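You operate a simulated robot arm through the tools that you are given. There is no shell and no other tool. Be economical: measure what you need, move in short steps, check, and stop when the job is done.

Carry out the task below with a simulated robot arm. There is one attempt and no reset: what you move stays moved.

JOB
Stack the 0.3 mm eyelet from the top of the skein bench on top of the 0.4 mm eyelet.
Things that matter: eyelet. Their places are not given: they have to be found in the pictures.

It is judged by the outcome, as a careful person would: the job done as asked, and still so three seconds after it is handed in. It fails if anything else is knocked over, pushed out of place, dropped, spilled or broken.

ROBOT AND FRAMES
A 6-joint arm with a two-finger parallel gripper, fixed in place. Base frame: the origin is at the foot of the arm, x ahead of it, y to its left, z up; the work surface is at about z = 840. Readings come in mm, degrees, newtons and seconds.
With the tool pointing down near the work surface it reaches from about 260 to 680 mm from the base axis. Its first joint turns from -66.0 to 66.0 degrees. Payload 2.9 kg.
Tool frame: the origin (TCP) lies between the finger pads and is the grasp point; the fingertips stand 30 mm ahead of it; z points along the fingers, y is the line along which they close. Largest opening 110 mm; finger width 20, thickness 10; the body of the gripper, 48 by 112 mm, starts 55 mm behind the TCP.
Orientation is told as [roll, pitch, yaw] about the base's x, y, z axes, in that order, counted from this pose: with the fingers straight down and closing along the base's y, the tool's x points along the base's -x, its y along +y and its z along -z.

CONTROLS
- The arm moves only by the tool jog_arm. Its argument "moves" is a list of rows, each an object of numbers (a shift or turn left out is 0, a gripper value left out holds the last): "x", "y", "z": the shift along the tool's x, y, z in m; "wx", "wy", "wz": the turn, a rotation vector about the tool's x, y, z in degrees; "grip": the gripper command, from -1 (fully open) to 1 (shut), values between in proportion. In form: [{"x": .., "y": .., "z": .., "wx": .., "wy": .., "wz": .., "grip": ..}, ...]. A call has 1 to 20 rows; each row shifts and turns the commanded pose from where the row before left it, along the tool's axes as they then stand. Rows are played at 5 a second. More than 50 mm and 8.6 degrees between two rows, or a gripper value outside its range, and nothing of the call is played. A pose out of reach is approached as far as the arm can. The call stops where the force on the tool passes 40 N (or 10 N more than at its start, if that is more) or the arm is blocked; 0.2 s more then pass. Each finger travels about 108 mm/s and halts on what it meets, pressing with about 44 N; the grip force reading is that of the motor and also rises with nothing between the fingers. The clock runs only during rows and for 0.2 s after the last one: add rows that do not move to give the fingers time. It gives the time, the measured TCP pose, the force on the tool (base axes), the opening and the grip force at its end, in the units of the frame above (readings bear some noise), and new pictures: "views" is both (left out), scene, wrist or none.
- Cameras (640 x 400 px; columns grow to the right, rows downward): "scene" is fixed at [76.4, 433.6, 1384.8]; the picture's right is [-0.78, -0.63, 0.00], its down [-0.36, 0.44, -0.82] and it looks along [0.52, -0.64, -0.57] (base axes); focal length 331 px, centre (320, 200). "wrist" rides on the gripper at [-36, 0, -57] in the tool frame; the picture's right is [0.00, -1.00, 0.00], its down [0.97, 0.00, -0.24] and it looks along [0.24, 0.00, 0.97] (tool axes); focal length 218 px, centre (320, 200).
- point_at(camera, pixels): for up to 12 pixels [column, row] of the newest picture of that camera ("zoom" is the newest enlarged one), the place [x, y, z] in the base frame of the surface seen there, good to about 3 mm. It takes no simulated time.
- inspect(camera, box): a new picture of the part [left, top, right, bottom] of that camera's present view, enlarged. It takes no simulated time.
- finish_job(): hands the job in; it is judged then, once.

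Keep the steps short. Do not move on a guess: measure, check each grasp and each placing, and mend mistakes. In all there are 60 turns and 150 pictures (those below and enlarged ones count). Leave the gripper open and the arm clear of the work at the hand-in unless told otherwise, and finish with a single line.

The tools are called by a JSON object that holds its "method" and its "body". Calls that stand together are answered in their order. jog_arm: Moves the arm, as the interface text tells. Its arguments: {"type":"object","properties":{"moves":{"type":"array"},"views":{"type":"string","enum":["both","scene","wrist","none"]}},"required":["moves"]} The other tools are called the same way: point_at (camera, pixels) gives the place of the surface under pixels of a picture; inspect (camera, box) takes an enlarged picture of a part of a camera's view; finish_job () hands the job in.

At the start:

```text
t: 0.0
position: [319.0, 151.3, 1122.2]
tcp_rot: [0.0, 0.0, 0.0]
wrist_force: [0.0, -0.8, 0.6]
opening: 110.2
grip_force: 0.0
```

scene: 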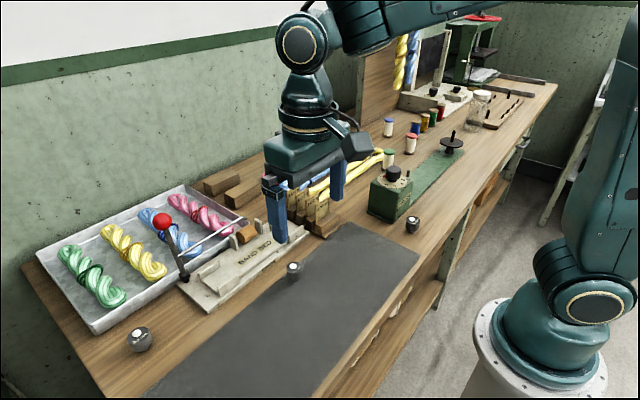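
wrist: 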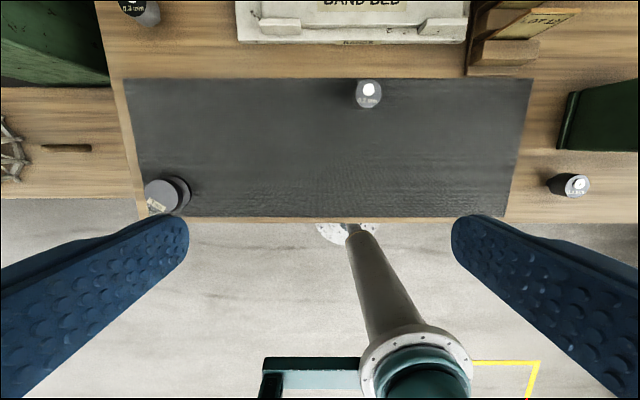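

I see small grey cylinders in the wrist view at (140,10), (369,93), (165,195) and (572,185). I'll enlarge them to read their labels.

{"method": "inspect", "body": {"camera": "wrist", "box": [100, 0, 180, 50]}}

{"method": "inspect", "body": {"camera": "wrist", "box": [330, 70, 410, 120]}}

{"method": "inspect", "body": {"camera": "wrist", "box": [130, 165, 210, 215]}}

{"method": "inspect", "body": {"camera": "wrist", "box": [530, 160, 610, 210]}}

{"method": "inspect", "body": {"camera": "scene", "box": [360, 150, 440, 240]}}

{"method": "inspect", "body": {"camera": "scene", "box": [110, 310, 180, 360]}}

```text
8.00 times, centred on (140, 25) of wrist
```

zoom: 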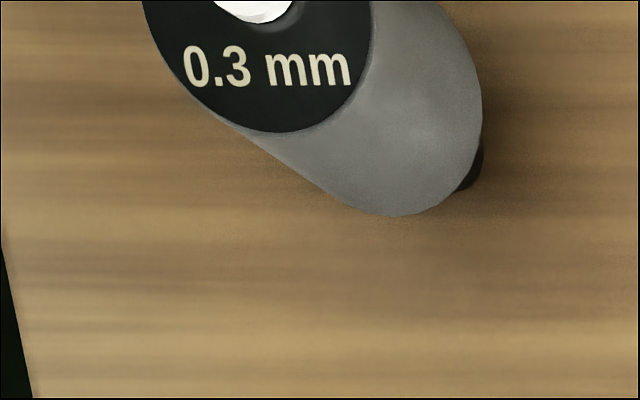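

```text
8.00 times, centred on (370, 95) of wrist
```

zoom: 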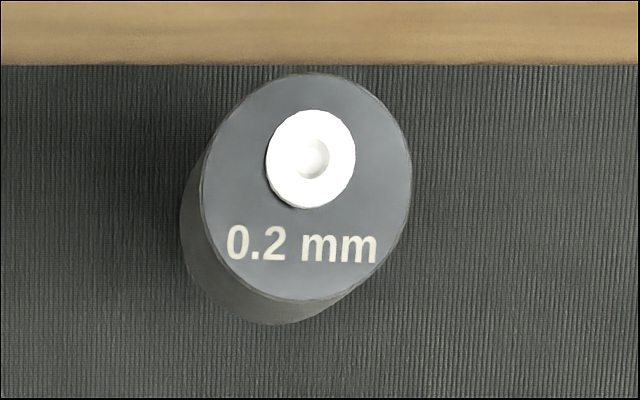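

```text
8.00 times, centred on (170, 190) of wrist
```

zoom: 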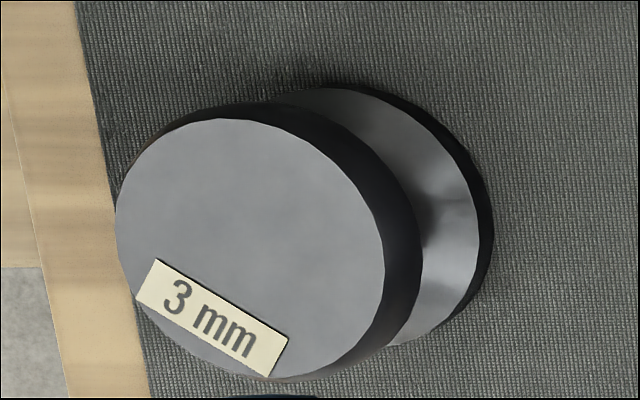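

```text
8.00 times, centred on (570, 185) of wrist
```

zoom: 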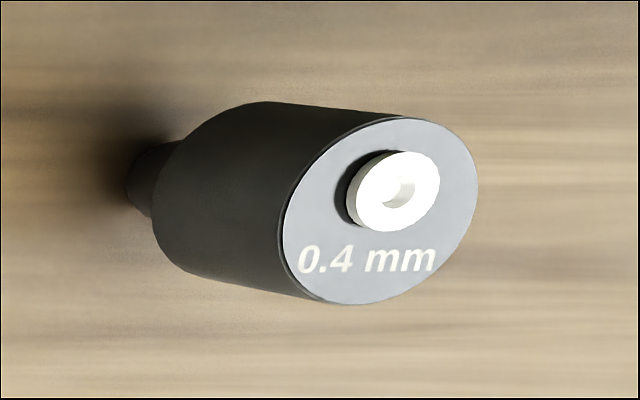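

```text
4.44 times, centred on (400, 195) of scene
```

zoom: 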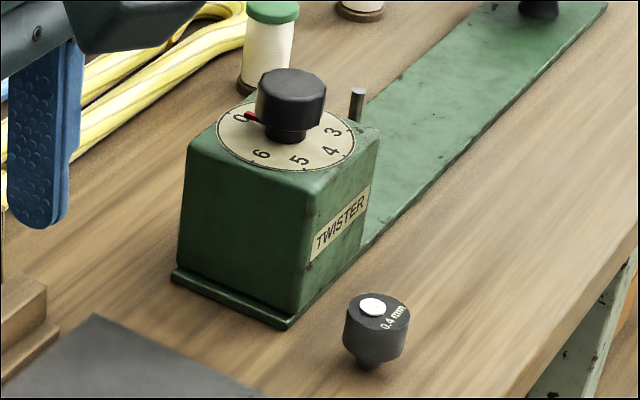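

```text
8.00 times, centred on (145, 335) of scene
```

zoom: 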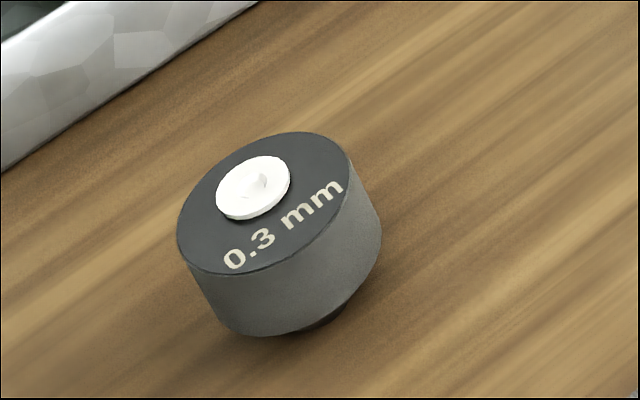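

The 0.3 mm eyelet is at scene (140,338) and the 0.4 mm one at scene (412,224). Now I'll measure both, starting with the 0.3 mm, whose enlarged picture is the newest.

{"method": "point_at", "body": {"camera": "zoom", "pixels": [[180, 235], [350, 165], [300, 135], [235, 272], [255, 185], [330, 300], [250, 325], [330, 320], [420, 300], [220, 213], [287, 170], [270, 235]]}}

{"method": "inspect", "body": {"camera": "scene", "box": [388, 205, 436, 235]}}

```text
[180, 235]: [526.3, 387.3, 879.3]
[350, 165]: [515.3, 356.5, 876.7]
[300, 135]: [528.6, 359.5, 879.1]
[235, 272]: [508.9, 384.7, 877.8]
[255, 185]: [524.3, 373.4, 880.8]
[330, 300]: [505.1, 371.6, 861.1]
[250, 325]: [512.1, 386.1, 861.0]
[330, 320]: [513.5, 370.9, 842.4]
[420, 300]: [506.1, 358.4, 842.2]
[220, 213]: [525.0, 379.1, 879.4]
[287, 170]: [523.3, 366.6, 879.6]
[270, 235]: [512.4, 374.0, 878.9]
```

```text
13.33 times, centred on (412, 220) of scene
```

zoom: 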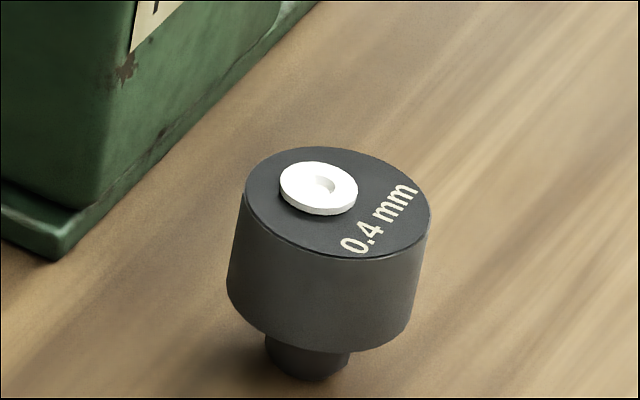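

{"method": "point_at", "body": {"camera": "zoom", "pixels": [[245, 180], [430, 215], [340, 150], [330, 250], [320, 185], [285, 185], [354, 195], [330, 300], [330, 340], [310, 365], [310, 379], [345, 360]]}}

```text
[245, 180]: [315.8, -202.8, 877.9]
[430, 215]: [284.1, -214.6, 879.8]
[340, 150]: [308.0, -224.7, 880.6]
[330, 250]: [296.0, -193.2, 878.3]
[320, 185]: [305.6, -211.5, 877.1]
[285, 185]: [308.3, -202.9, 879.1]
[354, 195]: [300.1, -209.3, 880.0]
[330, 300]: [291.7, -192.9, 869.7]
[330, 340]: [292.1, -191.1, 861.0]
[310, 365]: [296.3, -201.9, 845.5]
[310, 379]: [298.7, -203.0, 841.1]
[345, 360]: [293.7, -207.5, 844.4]
```

The 0.4 mm eyelet is about 34 mm wide, centred near (301,-208), with its top at z≈879 and a narrow foot. The 0.3 mm one is centred near (517,371). I'll go high over the 0.3 mm eyelet to look straight down at it.

{"method": "jog_arm", "body": {"moves": [{"x": -0.0248, "y": 0.0275, "z": 0.012}, {"x": -0.0248, "y": 0.0275, "z": 0.012}, {"x": -0.0248, "y": 0.0275, "z": 0.012}, {"x": -0.0248, "y": 0.0275, "z": 0.012}, {"x": -0.0248, "y": 0.0275, "z": 0.012}, {"x": -0.0248, "y": 0.0275, "z": 0.012}, {"x": -0.0248, "y": 0.0275, "z": 0.012}, {"x": -0.0248, "y": 0.0275, "z": 0.012, "grip": -0.27}, {"grip": -0.27}]}}

```text
t: 2.0
position: [517.9, 371.3, 1027.4]
tcp_rot: [0.0, 0.1, 0.1]
wrist_force: [-0.7, 0.0, 0.2]
opening: 69.9
grip_force: 0.1
```

scene: 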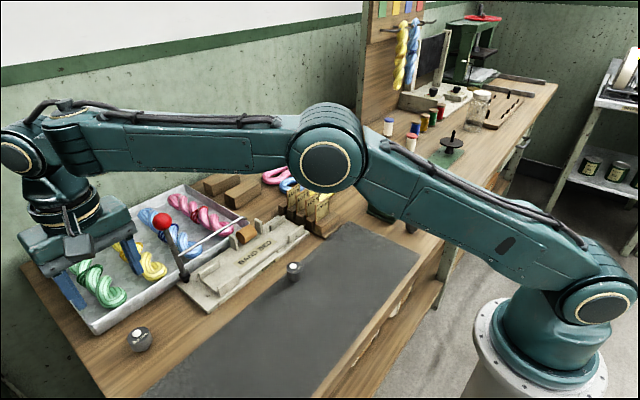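
wrist: 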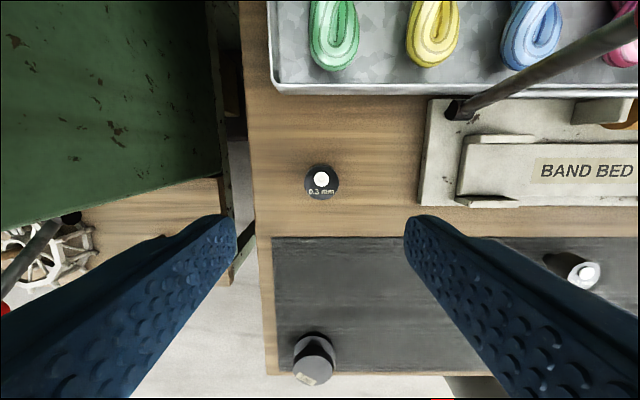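

The eyelet sits at wrist (321,183) with clear space around it. I'll measure it from above.

{"method": "inspect", "body": {"camera": "wrist", "box": [289, 160, 353, 200]}}

```text
10.00 times, centred on (321, 180) of wrist
```

zoom: 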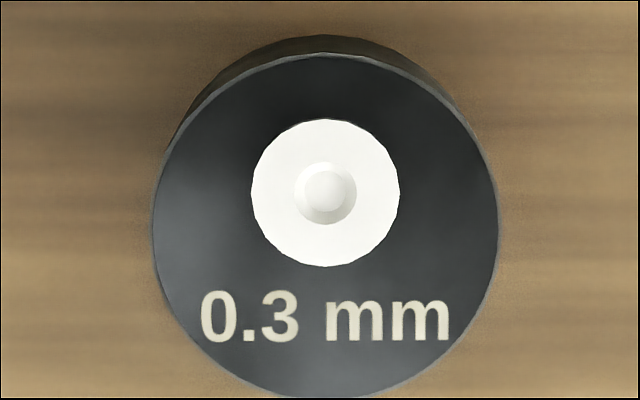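

{"method": "point_at", "body": {"camera": "zoom", "pixels": [[156, 230], [493, 230], [325, 62], [325, 390], [325, 190], [255, 192], [395, 192], [325, 125], [325, 260], [360, 230]]}}

```text
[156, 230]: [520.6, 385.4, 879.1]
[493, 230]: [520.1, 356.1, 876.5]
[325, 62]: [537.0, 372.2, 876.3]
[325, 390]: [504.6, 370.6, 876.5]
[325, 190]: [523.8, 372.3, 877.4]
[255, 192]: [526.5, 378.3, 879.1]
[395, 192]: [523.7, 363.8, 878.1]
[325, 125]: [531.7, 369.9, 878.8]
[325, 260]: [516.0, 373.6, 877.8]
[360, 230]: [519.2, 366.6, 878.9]
```

The body centre is about (520.5,371), with its top at 878 and the white ring offset about 4 mm in +x. I'll shift 2.8 mm and descend in stages to z≈880.

{"method": "jog_arm", "body": {"moves": [{"x": -0.0028, "z": 0.03}, {"z": 0.03}, {"z": 0.03}, {"z": 0.02}, {}]}}

```text
t: 3.2
position: [521.6, 372.6, 918.0]
tcp_rot: [0.0, 0.0, 0.1]
wrist_force: [-1.1, -0.9, -0.2]
opening: 69.8
grip_force: 0.1
```

scene: 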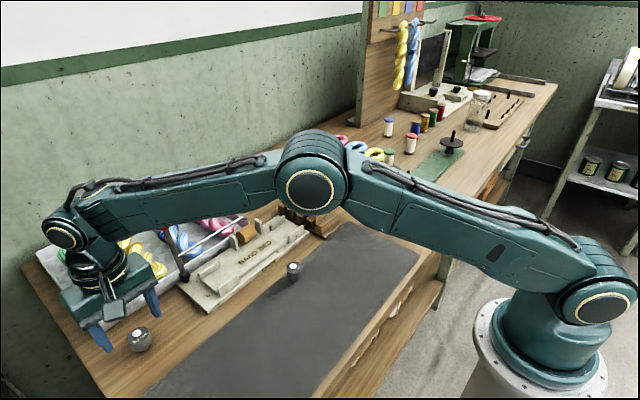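
wrist: 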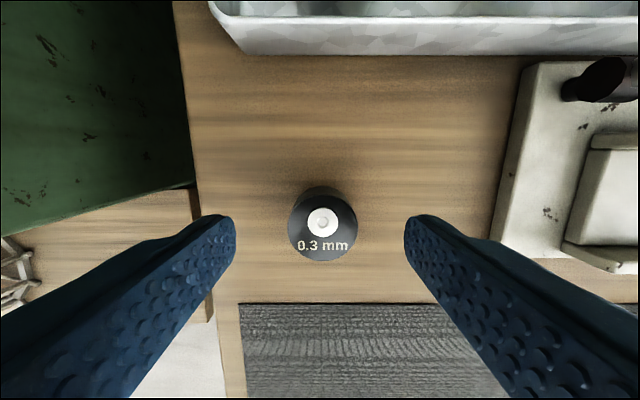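

Both fingers straddle the eyelet. A quick check of the centre from this closer view.

{"method": "point_at", "body": {"camera": "wrist", "pixels": [[290, 225], [354, 225], [322, 197], [322, 258], [322, 223]]}}

```text
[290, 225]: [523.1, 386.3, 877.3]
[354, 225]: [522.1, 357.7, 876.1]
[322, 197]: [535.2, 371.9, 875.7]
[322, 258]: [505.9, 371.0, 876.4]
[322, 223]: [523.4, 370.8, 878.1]
```

Centre is (520.5,371.5), so the tool is aligned. I'll descend 38 mm and close.

{"method": "jog_arm", "body": {"moves": [{"z": 0.013, "x": 0.0008, "y": -0.0006}, {"z": 0.013}, {"z": 0.012}, {}, {"grip": 0.2}, {"grip": 0.6}, {"grip": 0.6}, {"grip": 0.6}]}}

```text
t: 5.0
position: [519.8, 371.9, 878.1]
tcp_rot: [0.1, 0.1, 0.0]
wrist_force: [0.2, 0.2, -0.5]
opening: 32.7
grip_force: 43.9
```

scene: 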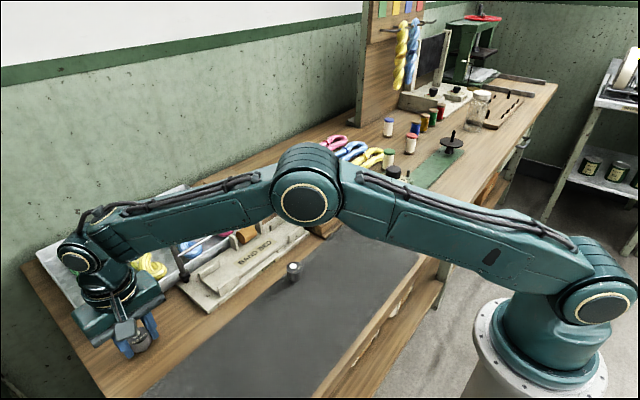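
wrist: 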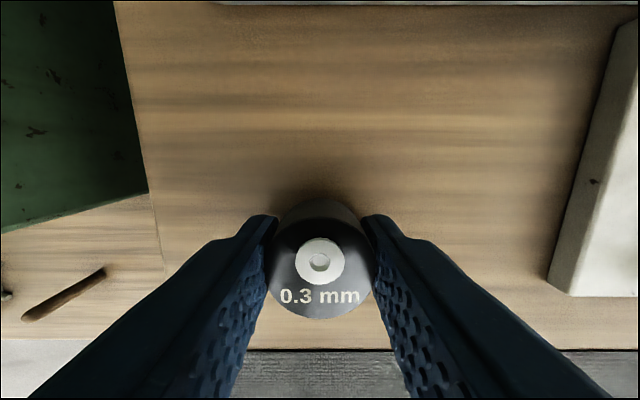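

Gripped, with the opening at 32.7. I'll lift straight up 200 mm and check the hold.

{"method": "jog_arm", "body": {"moves": [{"z": -0.01}, {"z": -0.03}, {"z": -0.04}, {"z": -0.04}, {"z": -0.04}, {"z": -0.04}, {}], "views": "both"}}

```text
t: 6.6
position: [520.0, 369.6, 1080.6]
tcp_rot: [0.0, 0.0, 0.0]
wrist_force: [-0.7, -0.2, 0.0]
opening: 32.6
grip_force: 44.7
```

scene: 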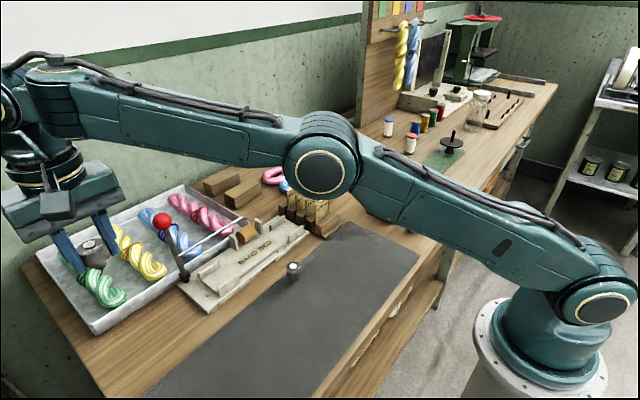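
wrist: 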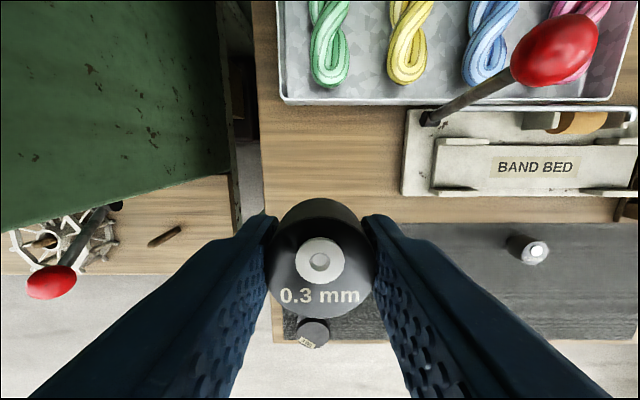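

Held firmly and lifted clear. I'll move toward the base first, away from the red lever, and then across in -y.

{"method": "jog_arm", "body": {"moves": [{"x": 0.04}, {"x": 0.04}, {"x": 0.04}, {"x": 0.04}, {"y": -0.04}, {"y": -0.04}, {"y": -0.04}, {"y": -0.04}, {"y": -0.04}, {"y": -0.04}, {"y": -0.04}, {"y": -0.04}, {"y": -0.04}, {"y": -0.04}, {"y": -0.04}, {"y": -0.04}, {"y": -0.04}, {"y": -0.03}, {}]}}

```text
t: 10.6
position: [361.1, -180.5, 1079.5]
tcp_rot: [0.0, 0.0, 0.0]
wrist_force: [1.1, 0.4, 0.3]
opening: 32.6
grip_force: 44.1
```

scene: 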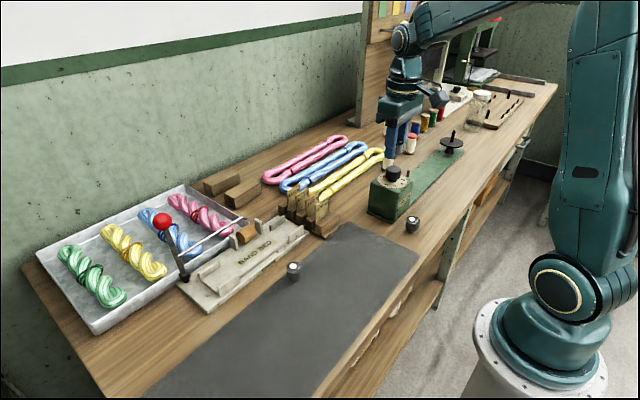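
wrist: 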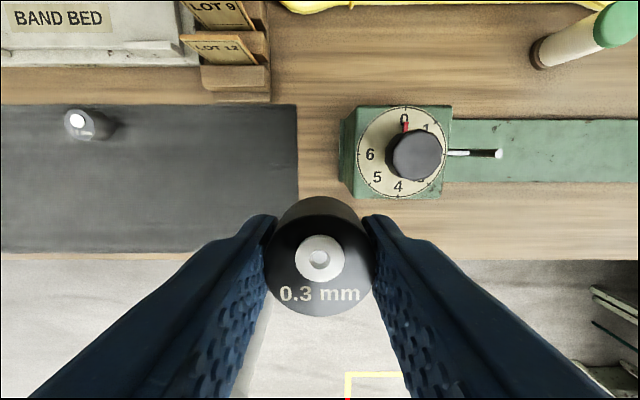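

The eyelet is held above and the twister lies at larger x. The held piece will hide the target, so I'll go to about (305,-315) to see the 0.4 mm eyelet beside the fingers, and measure the twister's edges from the present picture.

{"method": "point_at", "body": {"camera": "wrist", "pixels": [[350, 195], [440, 195], [418, 155], [400, 185], [495, 153]]}}

{"method": "jog_arm", "body": {"moves": [{"x": 0.02, "y": -0.035}, {"x": 0.02, "y": -0.035}, {"x": 0.016, "y": -0.035}, {"y": -0.03}, {}]}}

```text
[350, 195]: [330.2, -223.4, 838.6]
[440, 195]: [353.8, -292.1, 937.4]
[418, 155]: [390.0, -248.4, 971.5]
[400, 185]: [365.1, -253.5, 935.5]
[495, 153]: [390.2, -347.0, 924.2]
```

```text
t: 11.8
position: [302.8, -315.8, 1081.7]
tcp_rot: [0.0, -0.1, 0.0]
wrist_force: [0.3, 0.4, -0.9]
opening: 32.5
grip_force: 43.4
```

scene: 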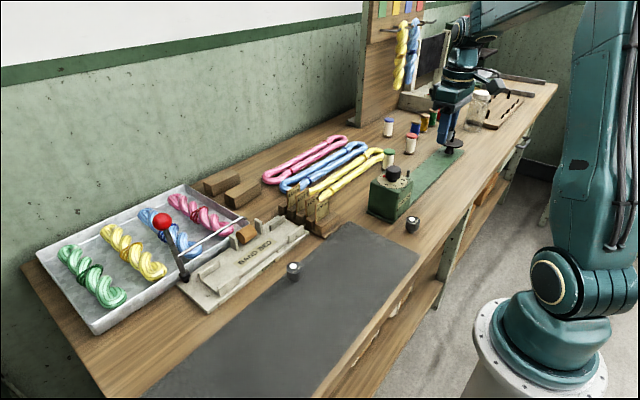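
wrist: 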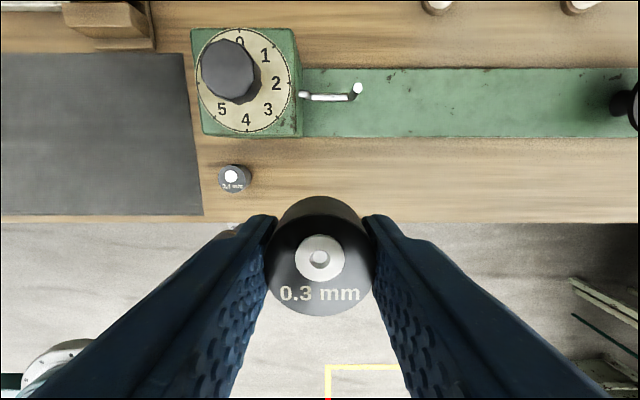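

The 0.4 mm eyelet shows at wrist (234,178). I'll enlarge it and measure.

{"method": "inspect", "body": {"camera": "wrist", "box": [210, 160, 258, 190]}}

{"method": "inspect", "body": {"camera": "scene", "box": [420, 120, 484, 160]}}

{"method": "inspect", "body": {"camera": "wrist", "box": [210, 160, 258, 190]}}

```text
13.33 times, centred on (234, 175) of wrist
```

zoom: 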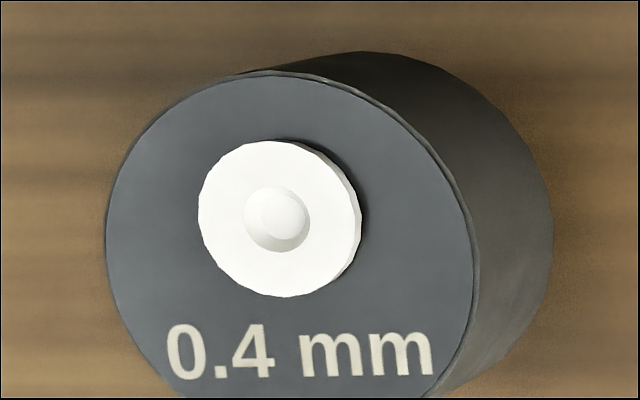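

```text
10.00 times, centred on (452, 140) of scene
```

zoom: 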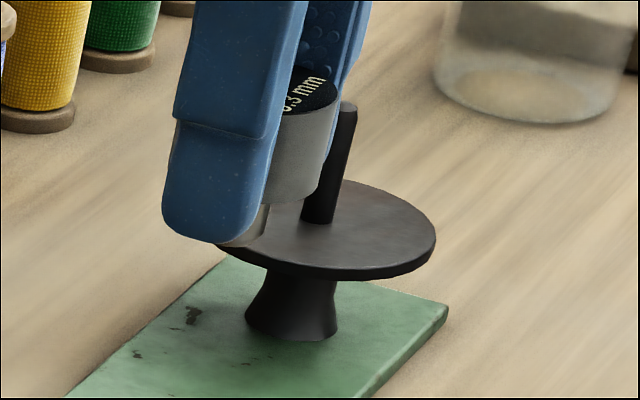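

```text
13.33 times, centred on (234, 175) of wrist
```

zoom: 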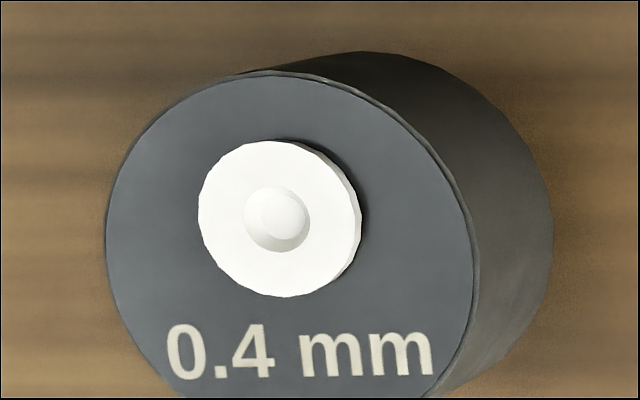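

{"method": "point_at", "body": {"camera": "zoom", "pixels": [[110, 210], [465, 260], [275, 80], [290, 380], [278, 218], [202, 215], [355, 220], [275, 145], [280, 290], [420, 200], [160, 260], [300, 310]]}}

```text
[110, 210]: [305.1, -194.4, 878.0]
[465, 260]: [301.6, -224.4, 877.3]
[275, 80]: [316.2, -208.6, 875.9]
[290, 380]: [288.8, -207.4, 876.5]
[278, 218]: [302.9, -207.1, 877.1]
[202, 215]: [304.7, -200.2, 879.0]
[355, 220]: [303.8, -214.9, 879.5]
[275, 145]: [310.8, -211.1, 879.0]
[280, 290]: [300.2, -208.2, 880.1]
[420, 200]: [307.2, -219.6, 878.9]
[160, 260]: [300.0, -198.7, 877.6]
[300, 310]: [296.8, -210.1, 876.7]
```

Target body centre is about (301.5,-209), with the ring centre at (305,-208) and the ring top at z≈880. Next I'll measure where the held eyelet sits relative to the TCP.

{"method": "point_at", "body": {"camera": "wrist", "pixels": [[320, 219], [320, 314], [272, 268], [370, 268], [320, 260], [335, 245], [300, 290], [340, 275]]}}

{"method": "inspect", "body": {"camera": "wrist", "box": [256, 190, 384, 320]}}

```text
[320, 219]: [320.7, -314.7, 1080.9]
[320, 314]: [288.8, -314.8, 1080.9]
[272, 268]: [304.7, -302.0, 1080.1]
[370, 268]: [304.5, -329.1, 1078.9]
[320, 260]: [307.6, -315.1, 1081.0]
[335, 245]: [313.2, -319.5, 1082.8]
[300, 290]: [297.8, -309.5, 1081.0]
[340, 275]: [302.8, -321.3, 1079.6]
```

```text
3.08 times, centred on (320, 255) of wrist
```

zoom: 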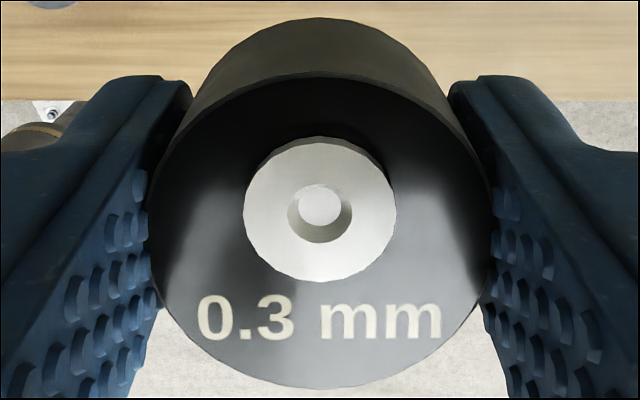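

The held eyelet is centred at (304.7,-315.3). To put it over (304,-208) I need dy=+107.3 and dx=-0.7. Contact should come about 160 mm below this height, so I'll shift and then go down 120 mm first.

{"method": "jog_arm", "body": {"moves": [{"x": 0.0007, "y": 0.03}, {"y": 0.03}, {"y": 0.03}, {"y": 0.0173}, {"z": 0.03}, {"z": 0.03}, {"z": 0.03}, {"z": 0.03}, {}, {}]}}

{"method": "inspect", "body": {"camera": "scene", "box": [372, 180, 452, 240]}}

```text
t: 14.0
position: [302.4, -206.4, 959.3]
tcp_rot: [-0.1, 0.1, 0.0]
wrist_force: [-0.5, 0.5, -1.1]
opening: 32.5
grip_force: 44.0
```

scene: 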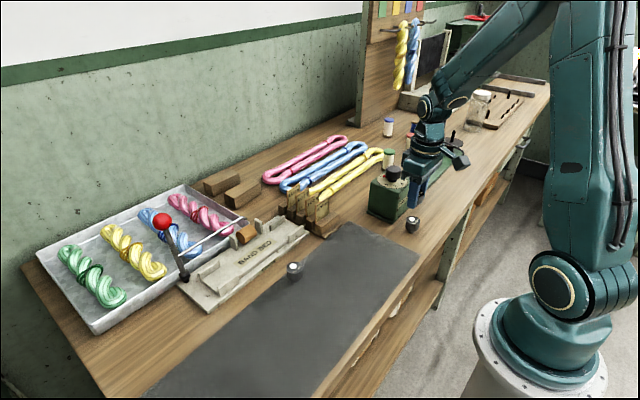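
wrist: 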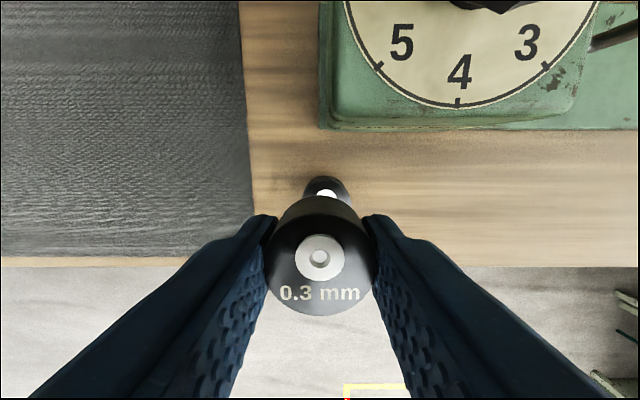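

```text
6.67 times, centred on (412, 210) of scene
```

zoom: 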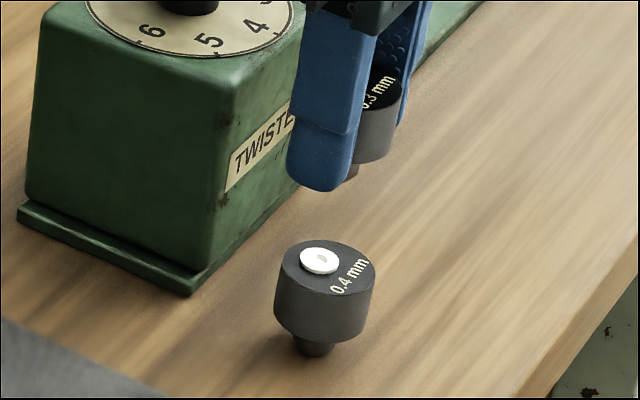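

The target's edge shows at column ~326, a little right of the held eyelet. I'll measure that precisely.

{"method": "inspect", "body": {"camera": "wrist", "box": [296, 170, 360, 210]}}

```text
10.00 times, centred on (328, 190) of wrist
```

zoom: 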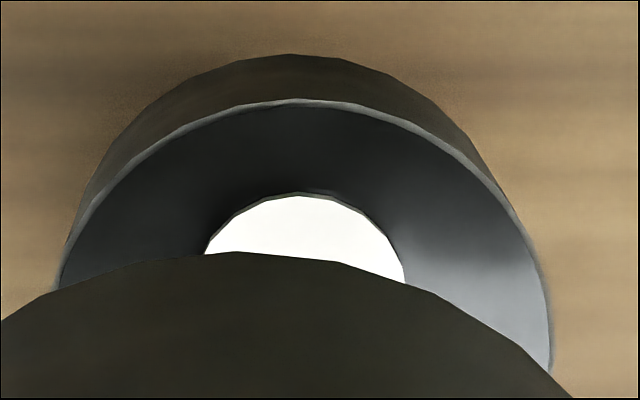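

{"method": "point_at", "body": {"camera": "zoom", "pixels": [[64, 275], [547, 340], [545, 290], [305, 108], [305, 200], [300, 230], [210, 250], [400, 272], [240, 225], [365, 225], [120, 200], [480, 200]]}}

{"method": "point_at", "body": {"camera": "wrist", "pixels": [[320, 219], [320, 313], [272, 268], [370, 268], [297, 258], [343, 258]]}}

```text
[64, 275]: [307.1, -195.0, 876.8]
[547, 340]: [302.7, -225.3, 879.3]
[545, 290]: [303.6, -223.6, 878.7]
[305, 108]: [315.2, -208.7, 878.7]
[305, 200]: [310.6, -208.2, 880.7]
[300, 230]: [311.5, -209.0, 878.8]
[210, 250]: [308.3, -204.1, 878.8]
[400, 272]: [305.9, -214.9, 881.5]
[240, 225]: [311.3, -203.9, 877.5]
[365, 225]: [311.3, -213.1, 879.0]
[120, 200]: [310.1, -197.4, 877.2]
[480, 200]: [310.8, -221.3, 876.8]
```

```text
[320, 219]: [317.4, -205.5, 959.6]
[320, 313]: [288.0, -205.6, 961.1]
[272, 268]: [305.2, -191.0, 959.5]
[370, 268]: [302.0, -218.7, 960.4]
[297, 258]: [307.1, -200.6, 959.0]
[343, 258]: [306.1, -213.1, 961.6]
```

The target is about 4 mm more toward -y than the held eyelet, while x agrees. I'll correct y by -3.8 mm and descend 30 mm.

{"method": "jog_arm", "body": {"moves": [{"x": -0.0005, "y": -0.0038}, {"z": 0.015}, {"z": 0.015}, {}]}}

{"method": "inspect", "body": {"camera": "scene", "box": [380, 180, 444, 240]}}

{"method": "inspect", "body": {"camera": "wrist", "box": [256, 170, 384, 250]}}

```text
t: 15.0
position: [303.3, -209.5, 928.9]
tcp_rot: [0.0, 0.0, -0.1]
wrist_force: [-0.1, -0.4, 0.0]
opening: 32.8
grip_force: 43.9
```

scene: 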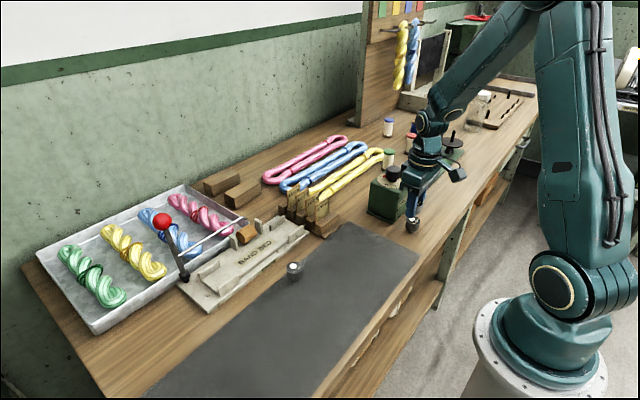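
wrist: 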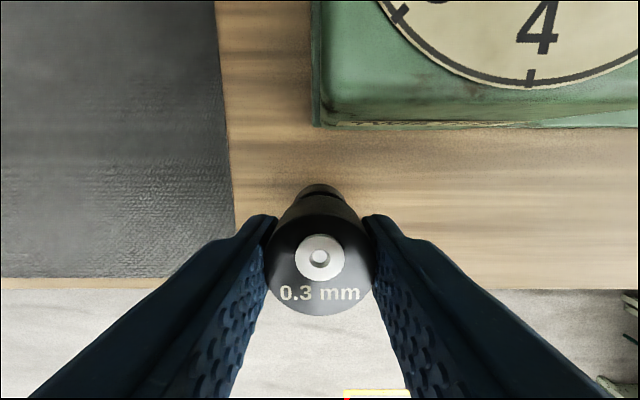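

```text
6.67 times, centred on (412, 210) of scene
```

zoom: 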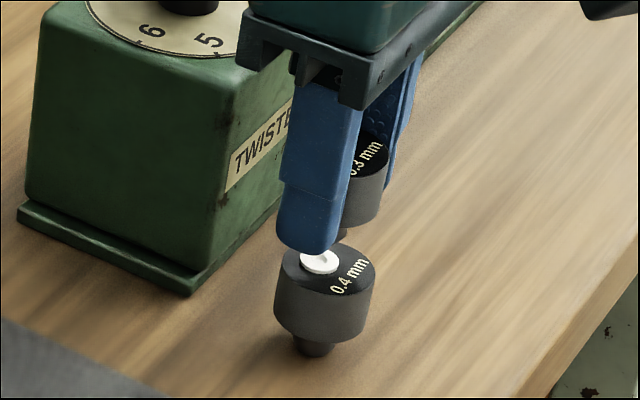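

```text
5.00 times, centred on (320, 210) of wrist
```

zoom: 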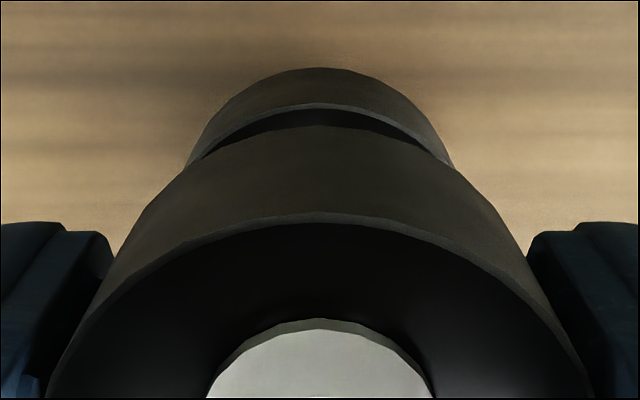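

Aligned in y at column 320, with about 10 mm to go. I'll lower 7 mm and then creep.

{"method": "jog_arm", "body": {"moves": [{"z": 0.004}, {"z": 0.003}, {}, {"z": 0.001}, {}], "views": "none"}}

{"method": "inspect", "body": {"camera": "wrist", "box": [288, 170, 352, 210]}}

```text
t: 16.2
position: [304.0, -210.5, 921.1]
tcp_rot: [0.1, 0.0, -0.1]
wrist_force: [0.9, -0.9, -0.4]
opening: 32.7
grip_force: 44.0
```

```text
10.00 times, centred on (320, 190) of wrist
```

zoom: 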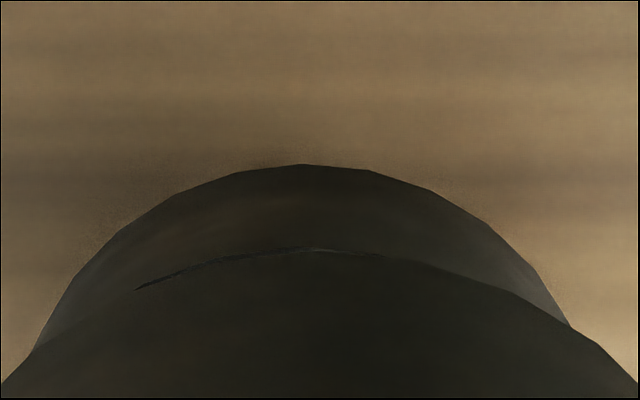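

No contact force yet. I'll shift +0.7 mm in y and creep in 0.5–1 mm steps.

{"method": "jog_arm", "body": {"moves": [{"y": 0.0007}, {"z": 0.001}, {}, {}], "views": "none"}}

{"method": "jog_arm", "body": {"moves": [{"z": 0.0007}, {}, {}], "views": "none"}}

{"method": "jog_arm", "body": {"moves": [{"z": 0.0005}, {}, {}], "views": "none"}}

```text
t: 17.2
position: [302.3, -210.9, 920.5]
tcp_rot: [-0.1, 0.0, 0.0]
wrist_force: [0.0, -0.2, -0.7]
opening: 32.6
grip_force: 43.8
```

```text
t: 18.0
position: [302.2, -211.2, 919.0]
tcp_rot: [0.0, 0.0, 0.1]
wrist_force: [0.6, 0.1, -0.4]
opening: 32.7
grip_force: 44.0
```

```text
t: 18.8
position: [302.4, -209.9, 919.1]
tcp_rot: [0.1, 0.0, 0.1]
wrist_force: [-0.6, -0.4, 0.4]
opening: 32.4
grip_force: 44.0
```

Still no contact force, so I continue the creep.

{"method": "jog_arm", "body": {"moves": [{"z": 0.0006}, {}, {}], "views": "none"}}

{"method": "inspect", "body": {"camera": "scene", "box": [396, 195, 436, 235]}}

```text
t: 19.6
position: [303.5, -210.0, 917.3]
tcp_rot: [0.1, 0.0, 0.1]
wrist_force: [0.4, -0.9, -0.2]
opening: 32.8
grip_force: 44.2
```

```text
10.00 times, centred on (416, 215) of scene
```

zoom: 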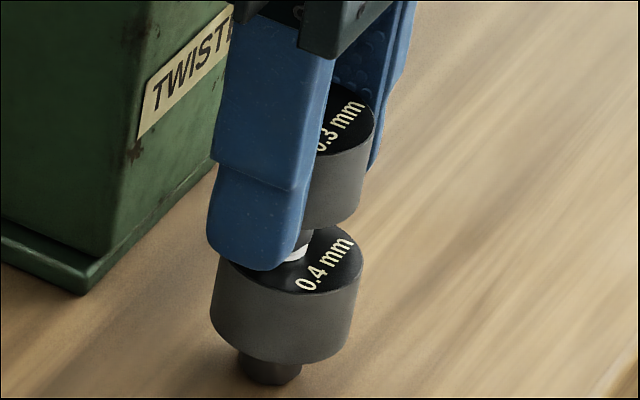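

The foot is nearly on the ring. I'll keep creeping.

{"method": "jog_arm", "body": {"moves": [{"z": 0.0005}, {}, {}], "views": "none"}}

{"method": "jog_arm", "body": {"moves": [{"z": 0.0005}, {}, {}], "views": "none"}}

{"method": "inspect", "body": {"camera": "scene", "box": [404, 205, 428, 225]}}

```text
t: 20.4
position: [303.5, -209.7, 917.6]
tcp_rot: [0.0, 0.1, 0.0]
wrist_force: [-0.1, 0.3, -0.4]
opening: 32.6
grip_force: 44.1
```

```text
t: 21.2
position: [303.1, -209.4, 918.2]
tcp_rot: [0.0, 0.0, 0.1]
wrist_force: [-1.0, 1.0, 0.1]
opening: 32.5
grip_force: 44.2
```

```text
16.00 times, centred on (416, 215) of scene
```

zoom: 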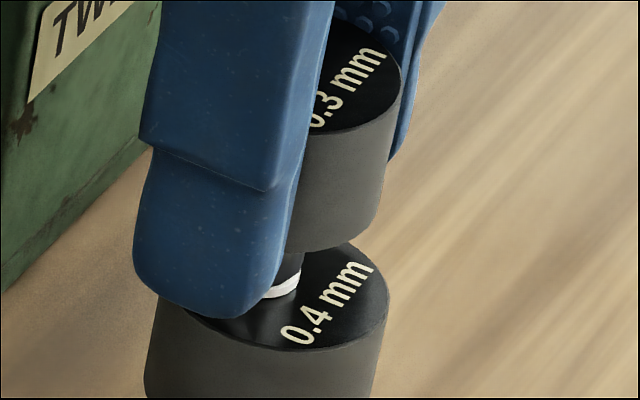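

{"method": "jog_arm", "body": {"moves": [{"z": 0.0005}, {}, {}], "views": "none"}}

{"method": "jog_arm", "body": {"moves": [{"z": 0.0005}, {}, {}], "views": "none"}}

{"method": "inspect", "body": {"camera": "scene", "box": [404, 205, 428, 225]}}

```text
t: 22.0
position: [303.3, -209.6, 916.6]
tcp_rot: [0.1, 0.1, -0.1]
wrist_force: [0.1, -0.3, -0.4]
opening: 32.8
grip_force: 44.3
```

```text
t: 22.8
position: [303.3, -210.8, 916.8]
tcp_rot: [-0.1, 0.0, 0.0]
wrist_force: [-0.1, 0.0, 4.8]
opening: 32.6
grip_force: 44.1
```

```text
16.00 times, centred on (416, 215) of scene
```

zoom: 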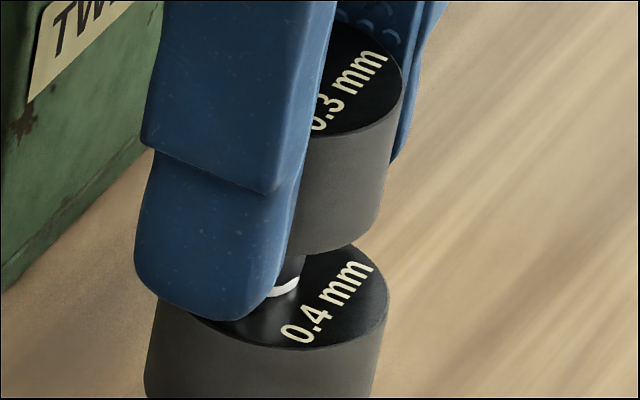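

Contact: Fz is +4.8 N and the foot rests on the ring. I'll open the fingers slowly.

{"method": "jog_arm", "body": {"moves": [{"grip": 0.45}, {"grip": 0.42}, {"grip": 0.4}, {"grip": 0.38}, {"grip": 0.35}, {"grip": 0.3}, {"grip": 0.2}, {"grip": 0.1}, {"grip": 0.0}, {}]}}

{"method": "inspect", "body": {"camera": "scene", "box": [396, 195, 436, 235]}}

```text
t: 25.0
position: [304.2, -210.9, 915.8]
tcp_rot: [0.0, 0.0, 0.0]
wrist_force: [0.2, 0.0, 0.1]
opening: 54.7
grip_force: 0.1
```

scene: 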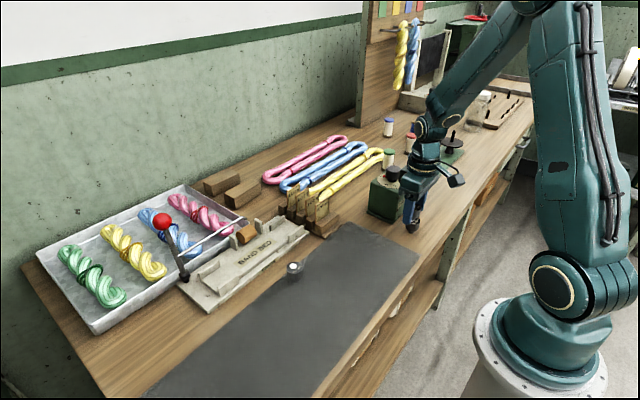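
wrist: 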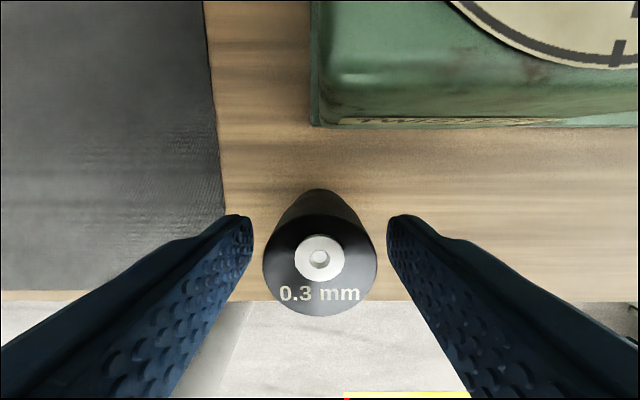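

```text
10.00 times, centred on (416, 215) of scene
```

zoom: 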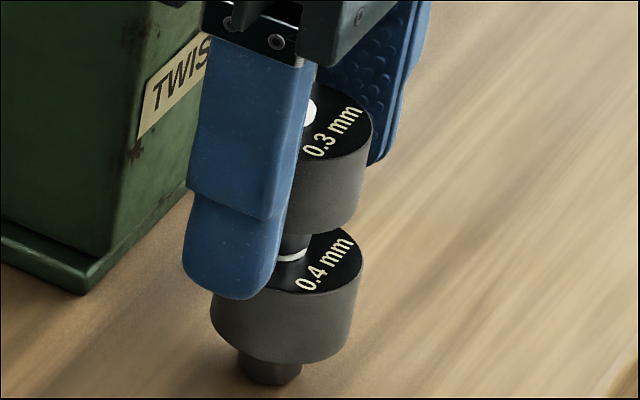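

The stack stands free with the fingers open to 54.7. I'll rise straight up, first slowly, then clear.

{"method": "jog_arm", "body": {"moves": [{"z": -0.01}, {"z": -0.02}, {"z": -0.03}, {"z": -0.04}, {"z": -0.04}, {"z": -0.04}, {"y": 0.04, "grip": -0.5}, {"y": 0.04, "grip": -1}, {"y": 0.04}, {}, {}, {}, {}, {}]}}

{"method": "inspect", "body": {"camera": "scene", "box": [380, 180, 444, 240]}}

```text
t: 28.0
position: [304.9, -88.9, 1095.2]
tcp_rot: [-0.1, 0.0, 0.1]
wrist_force: [0.1, 0.3, 0.8]
opening: 110.1
grip_force: 0.0
```

scene: 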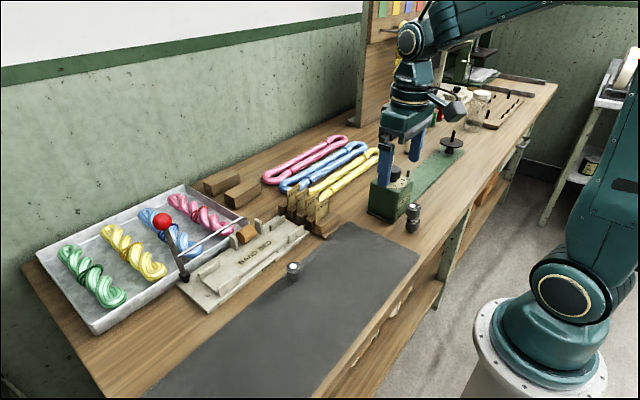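
wrist: 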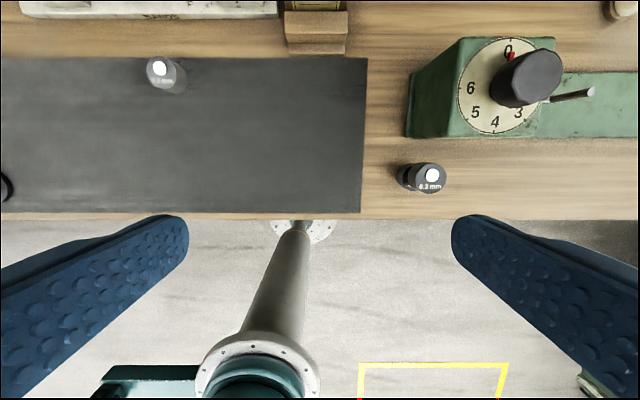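

```text
6.67 times, centred on (412, 210) of scene
```

zoom: 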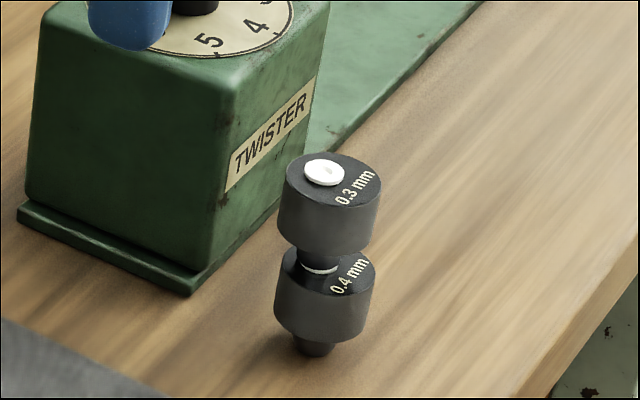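

The stack stands upright and still, the gripper is open and clear, and nothing else looks disturbed. Handing in.

{"method": "finish_job", "body": {}}

```text
The job is handed in.
```

The 0.3 mm eyelet is stacked upright on top of the 0.4 mm eyelet, the gripper is open and clear, and the job is handed in.
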